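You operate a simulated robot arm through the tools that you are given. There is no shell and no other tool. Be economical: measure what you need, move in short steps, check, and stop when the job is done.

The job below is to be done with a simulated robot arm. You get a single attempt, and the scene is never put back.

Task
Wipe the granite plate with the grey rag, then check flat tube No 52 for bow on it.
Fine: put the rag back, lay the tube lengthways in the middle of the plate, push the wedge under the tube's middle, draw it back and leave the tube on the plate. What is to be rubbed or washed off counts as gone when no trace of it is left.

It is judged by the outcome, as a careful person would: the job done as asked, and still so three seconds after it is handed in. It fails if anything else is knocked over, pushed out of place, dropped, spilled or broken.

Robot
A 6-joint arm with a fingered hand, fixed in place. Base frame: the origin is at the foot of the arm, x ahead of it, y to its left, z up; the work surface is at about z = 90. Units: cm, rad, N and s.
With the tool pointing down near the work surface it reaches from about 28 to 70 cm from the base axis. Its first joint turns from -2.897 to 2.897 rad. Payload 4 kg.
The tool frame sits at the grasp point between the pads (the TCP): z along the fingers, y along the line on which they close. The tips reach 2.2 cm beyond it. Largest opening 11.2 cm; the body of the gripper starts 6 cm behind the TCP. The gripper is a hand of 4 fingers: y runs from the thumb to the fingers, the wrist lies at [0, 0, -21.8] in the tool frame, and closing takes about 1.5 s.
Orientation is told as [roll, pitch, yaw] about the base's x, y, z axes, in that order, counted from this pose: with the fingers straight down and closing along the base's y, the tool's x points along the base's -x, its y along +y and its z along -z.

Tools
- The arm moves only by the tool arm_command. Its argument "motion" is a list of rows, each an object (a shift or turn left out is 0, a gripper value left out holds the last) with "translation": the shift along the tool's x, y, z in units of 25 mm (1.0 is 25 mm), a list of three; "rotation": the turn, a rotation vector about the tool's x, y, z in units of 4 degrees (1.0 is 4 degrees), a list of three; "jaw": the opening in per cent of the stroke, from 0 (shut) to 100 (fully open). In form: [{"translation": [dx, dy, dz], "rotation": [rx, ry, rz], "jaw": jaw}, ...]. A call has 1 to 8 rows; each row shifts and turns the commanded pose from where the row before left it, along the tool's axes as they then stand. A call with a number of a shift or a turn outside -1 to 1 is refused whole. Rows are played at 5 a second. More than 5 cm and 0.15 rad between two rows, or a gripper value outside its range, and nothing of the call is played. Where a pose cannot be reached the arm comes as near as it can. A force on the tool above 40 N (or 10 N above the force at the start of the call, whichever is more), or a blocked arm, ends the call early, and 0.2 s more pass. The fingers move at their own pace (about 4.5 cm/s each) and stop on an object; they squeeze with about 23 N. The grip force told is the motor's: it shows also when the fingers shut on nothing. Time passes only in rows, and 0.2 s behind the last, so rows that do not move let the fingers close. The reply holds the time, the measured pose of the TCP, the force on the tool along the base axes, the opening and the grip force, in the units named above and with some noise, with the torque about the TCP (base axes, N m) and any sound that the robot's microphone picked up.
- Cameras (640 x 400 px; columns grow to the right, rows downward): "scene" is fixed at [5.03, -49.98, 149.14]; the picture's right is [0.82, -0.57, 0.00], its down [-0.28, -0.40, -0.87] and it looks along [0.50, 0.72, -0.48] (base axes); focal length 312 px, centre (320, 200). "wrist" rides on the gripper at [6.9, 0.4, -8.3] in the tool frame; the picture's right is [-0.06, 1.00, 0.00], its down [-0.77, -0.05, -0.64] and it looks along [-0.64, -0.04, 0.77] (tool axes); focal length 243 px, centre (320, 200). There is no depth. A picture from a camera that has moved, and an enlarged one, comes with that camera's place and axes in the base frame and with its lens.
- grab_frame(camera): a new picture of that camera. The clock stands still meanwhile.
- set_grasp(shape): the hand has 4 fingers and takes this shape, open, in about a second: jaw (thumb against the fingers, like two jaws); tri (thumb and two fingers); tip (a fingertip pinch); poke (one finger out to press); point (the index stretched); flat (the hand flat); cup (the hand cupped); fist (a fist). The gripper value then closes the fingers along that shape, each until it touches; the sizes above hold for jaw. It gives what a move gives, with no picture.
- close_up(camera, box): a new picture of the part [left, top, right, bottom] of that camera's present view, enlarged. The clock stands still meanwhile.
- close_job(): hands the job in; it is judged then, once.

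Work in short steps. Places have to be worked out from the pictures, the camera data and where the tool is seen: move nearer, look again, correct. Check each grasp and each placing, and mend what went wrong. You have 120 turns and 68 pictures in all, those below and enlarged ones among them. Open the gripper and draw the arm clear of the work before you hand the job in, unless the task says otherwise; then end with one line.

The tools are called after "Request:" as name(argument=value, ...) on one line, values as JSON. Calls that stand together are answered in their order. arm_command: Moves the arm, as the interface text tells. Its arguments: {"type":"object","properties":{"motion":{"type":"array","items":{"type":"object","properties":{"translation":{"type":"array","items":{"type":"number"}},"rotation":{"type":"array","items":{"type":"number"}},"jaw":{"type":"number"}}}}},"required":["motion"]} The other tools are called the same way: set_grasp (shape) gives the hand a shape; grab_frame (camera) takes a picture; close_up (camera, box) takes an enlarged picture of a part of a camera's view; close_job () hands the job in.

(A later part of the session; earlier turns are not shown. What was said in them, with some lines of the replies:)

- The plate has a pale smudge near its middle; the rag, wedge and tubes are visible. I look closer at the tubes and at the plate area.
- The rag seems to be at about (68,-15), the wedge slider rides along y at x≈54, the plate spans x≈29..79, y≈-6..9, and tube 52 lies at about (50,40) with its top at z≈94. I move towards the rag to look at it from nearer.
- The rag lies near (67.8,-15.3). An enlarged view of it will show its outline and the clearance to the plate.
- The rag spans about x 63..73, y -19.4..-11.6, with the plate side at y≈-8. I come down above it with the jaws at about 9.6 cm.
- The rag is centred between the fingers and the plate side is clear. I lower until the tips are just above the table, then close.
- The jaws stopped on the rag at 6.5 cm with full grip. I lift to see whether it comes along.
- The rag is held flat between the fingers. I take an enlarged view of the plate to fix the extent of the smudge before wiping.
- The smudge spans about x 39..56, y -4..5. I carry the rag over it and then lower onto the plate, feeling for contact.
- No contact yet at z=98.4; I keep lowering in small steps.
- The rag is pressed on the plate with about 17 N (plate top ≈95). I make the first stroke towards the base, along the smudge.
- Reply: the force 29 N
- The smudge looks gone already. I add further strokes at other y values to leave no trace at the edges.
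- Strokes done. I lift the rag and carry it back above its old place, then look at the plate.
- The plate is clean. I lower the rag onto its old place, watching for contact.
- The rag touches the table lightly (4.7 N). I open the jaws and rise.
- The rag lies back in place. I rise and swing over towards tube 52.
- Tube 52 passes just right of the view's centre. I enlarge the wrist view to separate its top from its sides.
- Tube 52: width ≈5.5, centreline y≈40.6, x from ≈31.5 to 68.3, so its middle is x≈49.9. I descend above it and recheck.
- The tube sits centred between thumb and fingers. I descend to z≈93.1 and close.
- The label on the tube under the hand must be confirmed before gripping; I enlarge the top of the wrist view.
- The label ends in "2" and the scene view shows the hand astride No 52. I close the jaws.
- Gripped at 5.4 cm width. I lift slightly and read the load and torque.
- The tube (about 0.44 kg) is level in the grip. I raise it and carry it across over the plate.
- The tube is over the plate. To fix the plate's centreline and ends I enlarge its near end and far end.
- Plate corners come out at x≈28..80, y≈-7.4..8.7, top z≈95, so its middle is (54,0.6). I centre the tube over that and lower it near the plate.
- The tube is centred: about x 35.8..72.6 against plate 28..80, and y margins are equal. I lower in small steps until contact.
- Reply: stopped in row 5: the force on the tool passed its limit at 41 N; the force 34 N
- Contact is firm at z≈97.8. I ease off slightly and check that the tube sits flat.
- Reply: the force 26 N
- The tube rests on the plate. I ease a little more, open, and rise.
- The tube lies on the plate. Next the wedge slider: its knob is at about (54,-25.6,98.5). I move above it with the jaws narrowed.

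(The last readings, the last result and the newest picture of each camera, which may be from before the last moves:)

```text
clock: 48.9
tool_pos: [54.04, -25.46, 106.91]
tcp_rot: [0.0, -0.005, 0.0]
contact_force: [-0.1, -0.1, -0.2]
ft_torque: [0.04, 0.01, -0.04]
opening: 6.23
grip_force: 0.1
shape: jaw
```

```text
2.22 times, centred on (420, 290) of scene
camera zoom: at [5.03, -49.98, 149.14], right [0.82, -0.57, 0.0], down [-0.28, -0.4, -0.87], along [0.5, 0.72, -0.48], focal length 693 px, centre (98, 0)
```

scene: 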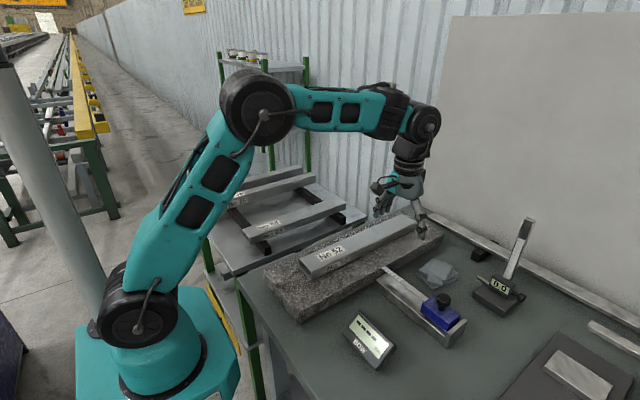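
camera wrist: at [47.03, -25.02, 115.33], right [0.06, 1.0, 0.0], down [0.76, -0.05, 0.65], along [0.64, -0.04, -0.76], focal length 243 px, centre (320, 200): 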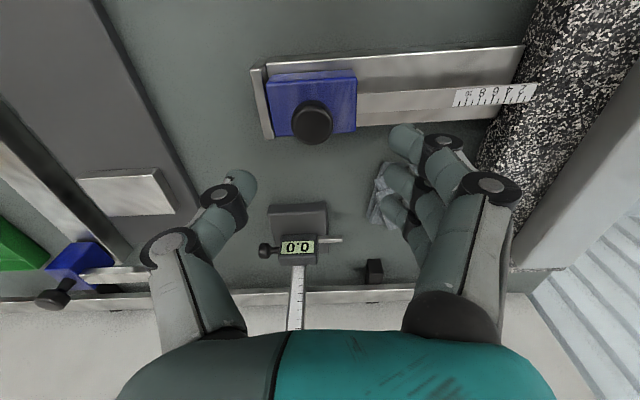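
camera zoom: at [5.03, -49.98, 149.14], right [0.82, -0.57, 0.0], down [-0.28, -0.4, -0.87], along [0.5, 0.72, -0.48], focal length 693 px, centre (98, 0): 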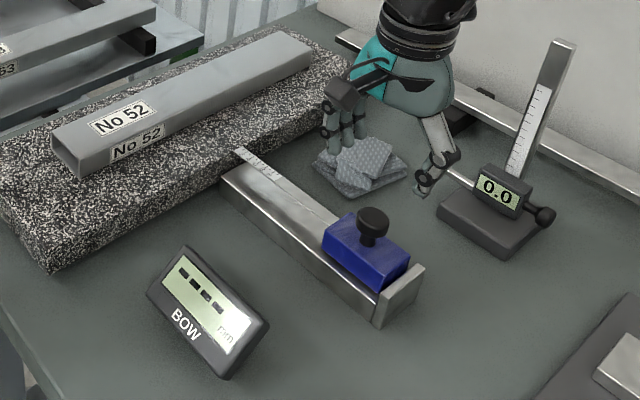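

The knob (≈2.6 cm wide) has its top at about (53.3,-25.9,100.2). I lower the fingertips around it.

Request:
arm_command(motion=[{"translation": [0.15, -0.09, 0.8]}, {"translation": [0.15, -0.09, 0.8]}, {"translation": [0, 0, 0.5]}, {"translation": [0, 0, 0.3]}, {}])

Request:
grab_frame(camera="wrist")

Request:
close_up(camera="scene", box=[390, 240, 490, 340])

```text
clock: 50.1
tool_pos: [53.31, -25.86, 100.96]
tcp_rot: [0.001, -0.005, 0.001]
contact_force: [-0.6, -0.6, -0.1]
ft_torque: [0.03, 0.0, -0.03]
opening: 6.23
grip_force: 0.0
shape: jaw
```

```text
29 pictures are left
camera wrist: at [46.36, -25.41, 109.28], right [0.06, 1.0, 0.0], down [0.76, -0.05, 0.65], along [0.64, -0.04, -0.76], focal length 243 px, centre (320, 200)
```

wrist: 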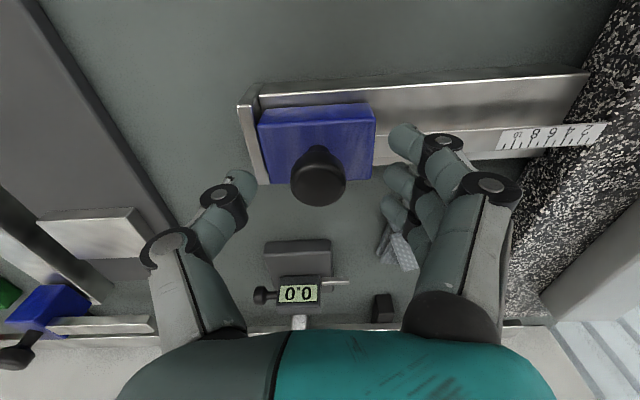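

```text
4.00 times, centred on (440, 290) of scene
camera zoom: at [5.03, -49.98, 149.14], right [0.82, -0.57, 0.0], down [-0.28, -0.4, -0.87], along [0.5, 0.72, -0.48], focal length 1248 px, centre (-160, -160)
```

zoom: 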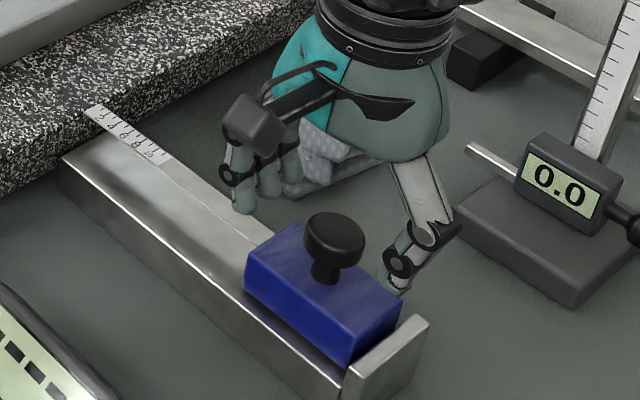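

The fingertips straddle the knob; the cap spans about z 97.6..99.5. I lower 1.3 cm more and close.

Request:
arm_command(motion=[{"translation": [0, 0, 0.3]}, {"translation": [0, 0, 0.22]}, {"jaw": 10}, {}, {}, {}, {}, {}])

Request:
grab_frame(camera="wrist")

Request:
close_up(camera="scene", box=[390, 240, 490, 340])

```text
clock: 51.9
tool_pos: [53.18, -25.81, 99.64]
tcp_rot: [-0.002, -0.006, 0.001]
contact_force: [-0.3, -1.2, -1.5]
ft_torque: [0.03, -0.03, 0.07]
opening: 1.36
grip_force: 22.9
shape: jaw
```

```text
27 pictures are left
camera wrist: at [46.32, -25.45, 107.98], right [0.06, 1.0, 0.0], down [0.76, -0.05, 0.65], along [0.64, -0.04, -0.76], focal length 243 px, centre (320, 200)
```

wrist: 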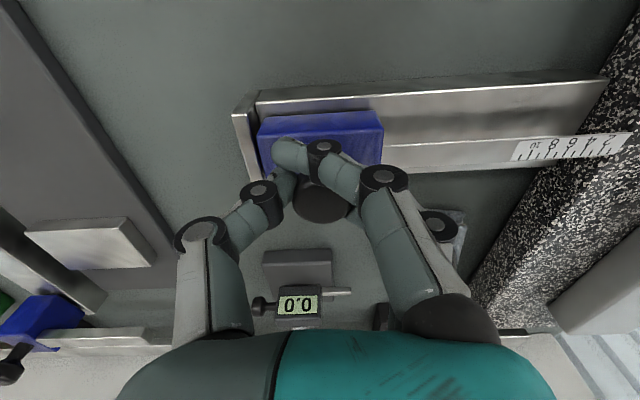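

```text
4.00 times, centred on (440, 290) of scene
camera zoom: at [5.03, -49.98, 149.14], right [0.82, -0.57, 0.0], down [-0.28, -0.4, -0.87], along [0.5, 0.72, -0.48], focal length 1248 px, centre (-160, -160)
```

zoom: 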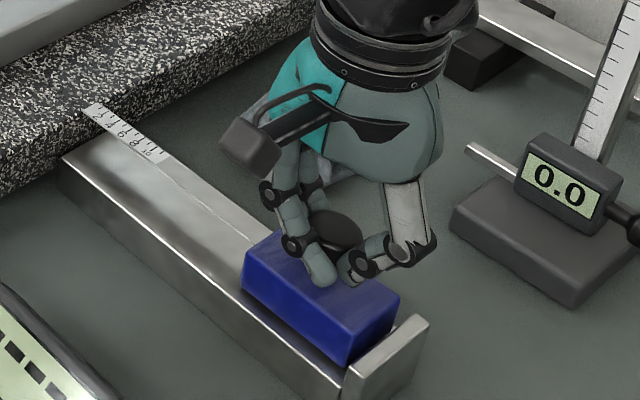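

The fingertips have closed to 1.4 cm, apparently on the knob's stem. I push a first short step towards the plate and look whether the slider follows.

Request:
arm_command(motion=[{"translation": [0, 0.3, 0]}, {"translation": [0, 0.3, 0]}, {"translation": [0, 0.3, 0]}, {"translation": [0, 0.3, 0]}, {}])

Request:
close_up(camera="scene", box=[330, 220, 490, 380])

```text
clock: 53.1
tool_pos: [53.3, -22.96, 99.65]
tcp_rot: [0.0, -0.004, 0.0]
contact_force: [1.7, -0.6, -1.8]
ft_torque: [0.02, -0.02, 0.1]
opening: 1.35
grip_force: 23.1
shape: jaw
```

```text
2.50 times, centred on (410, 300) of scene
camera zoom: at [5.03, -49.98, 149.14], right [0.82, -0.57, 0.0], down [-0.28, -0.4, -0.87], along [0.5, 0.72, -0.48], focal length 780 px, centre (95, -50)
```

zoom: 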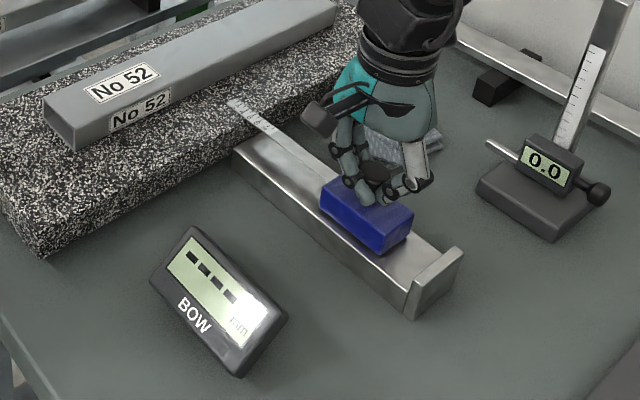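

The slider follows freely. I push on in small steps until the wedge meets the tube.

Request:
arm_command(motion=[{"translation": [0, 0.3, 0]}, {"translation": [0, 0.3, 0]}, {"translation": [0, 0.3, 0]}, {"translation": [0, 0.3, 0]}, {"translation": [0, 0.2, 0]}, {}])

Request:
close_up(camera="scene", box=[300, 210, 460, 370])

```text
clock: 54.5
tool_pos: [53.23, -19.3, 99.63]
tcp_rot: [-0.001, -0.006, 0.001]
contact_force: [-1.2, -0.4, -0.6]
ft_torque: [0.07, -0.01, 0.08]
opening: 1.35
grip_force: 23.1
shape: jaw
```

```text
2.50 times, centred on (380, 290) of scene
camera zoom: at [5.03, -49.98, 149.14], right [0.82, -0.57, 0.0], down [-0.28, -0.4, -0.87], along [0.5, 0.72, -0.48], focal length 780 px, centre (170, -25)
```

zoom: 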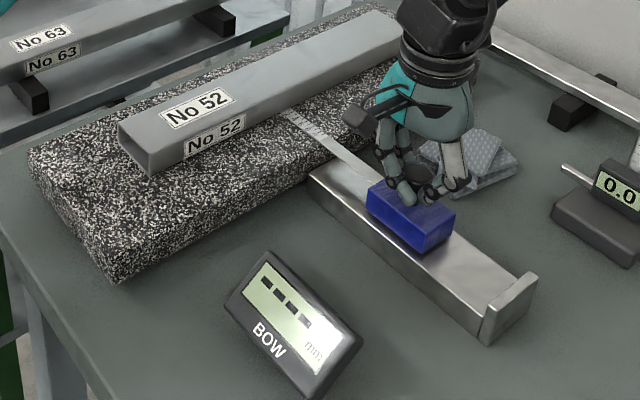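

The tip is now at the tube's near face. I go on more slowly, watching force and display.

Request:
arm_command(motion=[{"translation": [0, 0.15, 0]}, {"translation": [0, 0.15, 0]}, {"translation": [0, 0.15, 0]}, {"translation": [0, 0.15, 0]}, {}])

Request:
close_up(camera="scene", box=[310, 220, 440, 370])

```text
clock: 55.7
tool_pos: [53.33, -18.1, 99.71]
tcp_rot: [0.001, -0.006, -0.002]
contact_force: [-1.4, -14.2, -2.9]
ft_torque: [-0.17, 0.04, 0.0]
opening: 1.4
grip_force: 23.5
shape: jaw
```

```text
2.67 times, centred on (375, 295) of scene
camera zoom: at [5.03, -49.98, 149.14], right [0.82, -0.57, 0.0], down [-0.28, -0.4, -0.87], along [0.5, 0.72, -0.48], focal length 832 px, centre (173, -53)
```

zoom: 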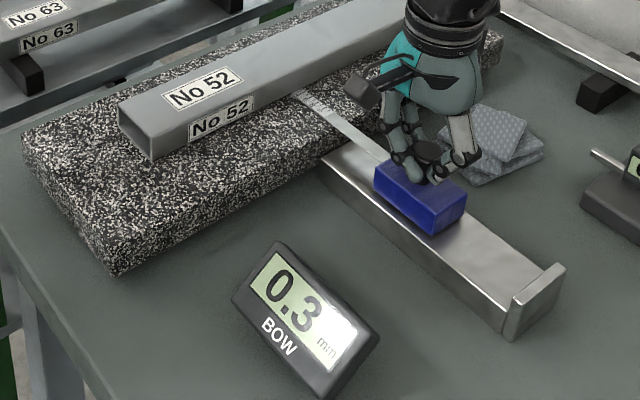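

The wedge met the tube (14 N) and the gauge reads a bow of 0.3 mm. I draw the slider back to its starting place.

Request:
arm_command(motion=[{"translation": [0, -0.2, 0]}, {"translation": [0, -0.4, 0]}, {"translation": [0, -0.5, 0]}, {"translation": [0, -0.5, 0]}, {"translation": [0, -0.5, 0]}, {"translation": [0, -0.5, 0]}, {"translation": [0, -0.3, 0]}, {"translation": [0, -0.16, 0]}])

Request:
close_up(camera="scene", box=[290, 210, 490, 370])

```text
clock: 57.5
tool_pos: [53.37, -25.53, 99.7]
tcp_rot: [0.001, -0.005, 0.002]
contact_force: [-3.0, 1.6, -1.5]
ft_torque: [0.13, 0.03, 0.09]
opening: 1.31
grip_force: 22.7
shape: jaw
```

```text
2.50 times, centred on (390, 290) of scene
camera zoom: at [5.03, -49.98, 149.14], right [0.82, -0.57, 0.0], down [-0.28, -0.4, -0.87], along [0.5, 0.72, -0.48], focal length 780 px, centre (145, -25)
```

zoom: 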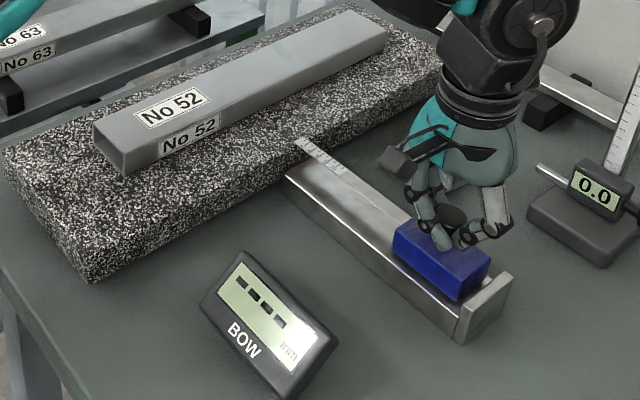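

The display is clear again and the wedge is back. I nudge the last 2 mm, open, rise clear and look.

Request:
arm_command(motion=[{"translation": [0, -0.08, 0]}, {}, {"jaw": 55}, {}, {}, {}, {"translation": [0, 0, -0.5]}, {"translation": [0, 0, -1]}])

Request:
arm_command(motion=[{"translation": [0, 0, -1]}, {"translation": [0, 0, -1]}, {"translation": [0, 0, -1]}, {"translation": [0.5, 0, -1]}, {"translation": [0.8, 0, -1]}, {"translation": [0.8, 0, -1]}, {"translation": [0.8, 0, -1]}, {"translation": [0.8, 0, 0]}])

Request:
grab_frame(camera="scene")

Request:
grab_frame(camera="wrist")

Request:
close_up(camera="scene", box=[255, 200, 475, 370])

```text
clock: 59.3
tool_pos: [53.33, -25.74, 103.37]
tcp_rot: [0.001, -0.005, 0.001]
contact_force: [0.5, 0.3, -0.6]
ft_torque: [0.0, 0.0, 0.0]
opening: 6.07
grip_force: 0.0
shape: jaw
```

```text
clock: 61.1
tool_pos: [43.96, -25.85, 120.8]
tcp_rot: [0.001, -0.003, 0.001]
contact_force: [1.3, -0.6, -1.1]
ft_torque: [-0.02, 0.01, -0.02]
opening: 6.1
grip_force: 0.1
shape: jaw
```

```text
21 pictures are left
```

scene: 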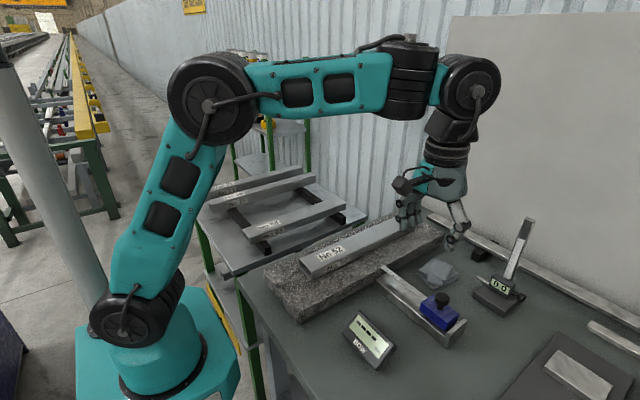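

```text
20 pictures are left
camera wrist: at [36.97, -25.36, 129.24], right [0.06, 1.0, 0.0], down [0.76, -0.05, 0.65], along [0.64, -0.04, -0.76], focal length 243 px, centre (320, 200)
```

wrist: 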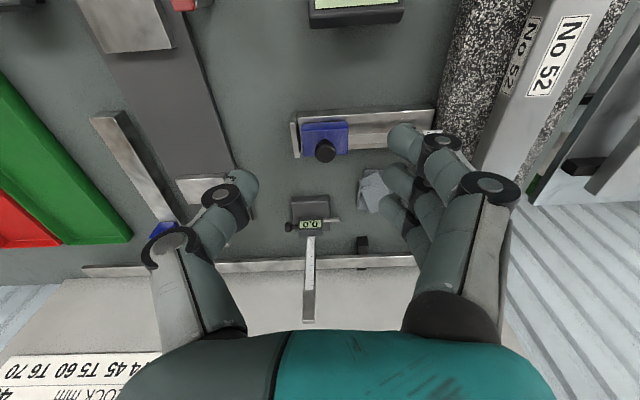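

```text
2.35 times, centred on (365, 285) of scene
camera zoom: at [5.03, -49.98, 149.14], right [0.82, -0.57, 0.0], down [-0.28, -0.4, -0.87], along [0.5, 0.72, -0.48], focal length 734 px, centre (214, 0)
```

zoom: 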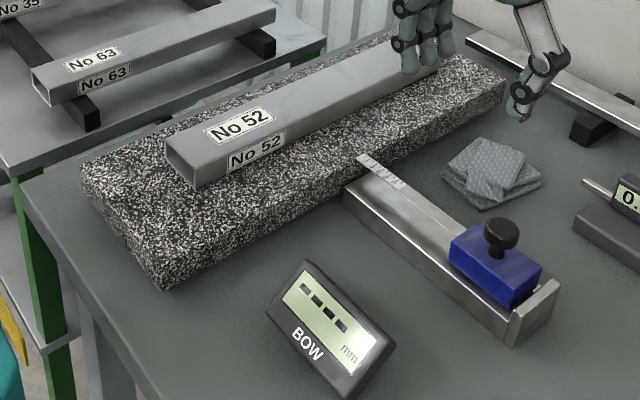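

Everything is in place: the plate clean, the rag back, the tube in the middle of the plate and the wedge drawn back. I open the hand fully and hand in.

Request:
arm_command(motion=[{"translation": [0.4, 0, -0.8], "jaw": 100}, {"translation": [0.4, 0, -0.8]}, {}, {}])

Request:
close_job()

```text
clock: 62.1
tool_pos: [41.95, -25.81, 124.92]
tcp_rot: [0.0, -0.004, 0.001]
contact_force: [0.9, 0.0, 0.6]
ft_torque: [0.0, 0.03, -0.01]
opening: 11.17
grip_force: 0.1
shape: jaw
```

```text
The job is handed in.
```

The plate is wiped clean and the rag is back in place; tube No 52 lies lengthways in the middle of the plate, its bow read 0.3 mm with the wedge under it, and the wedge is drawn back.
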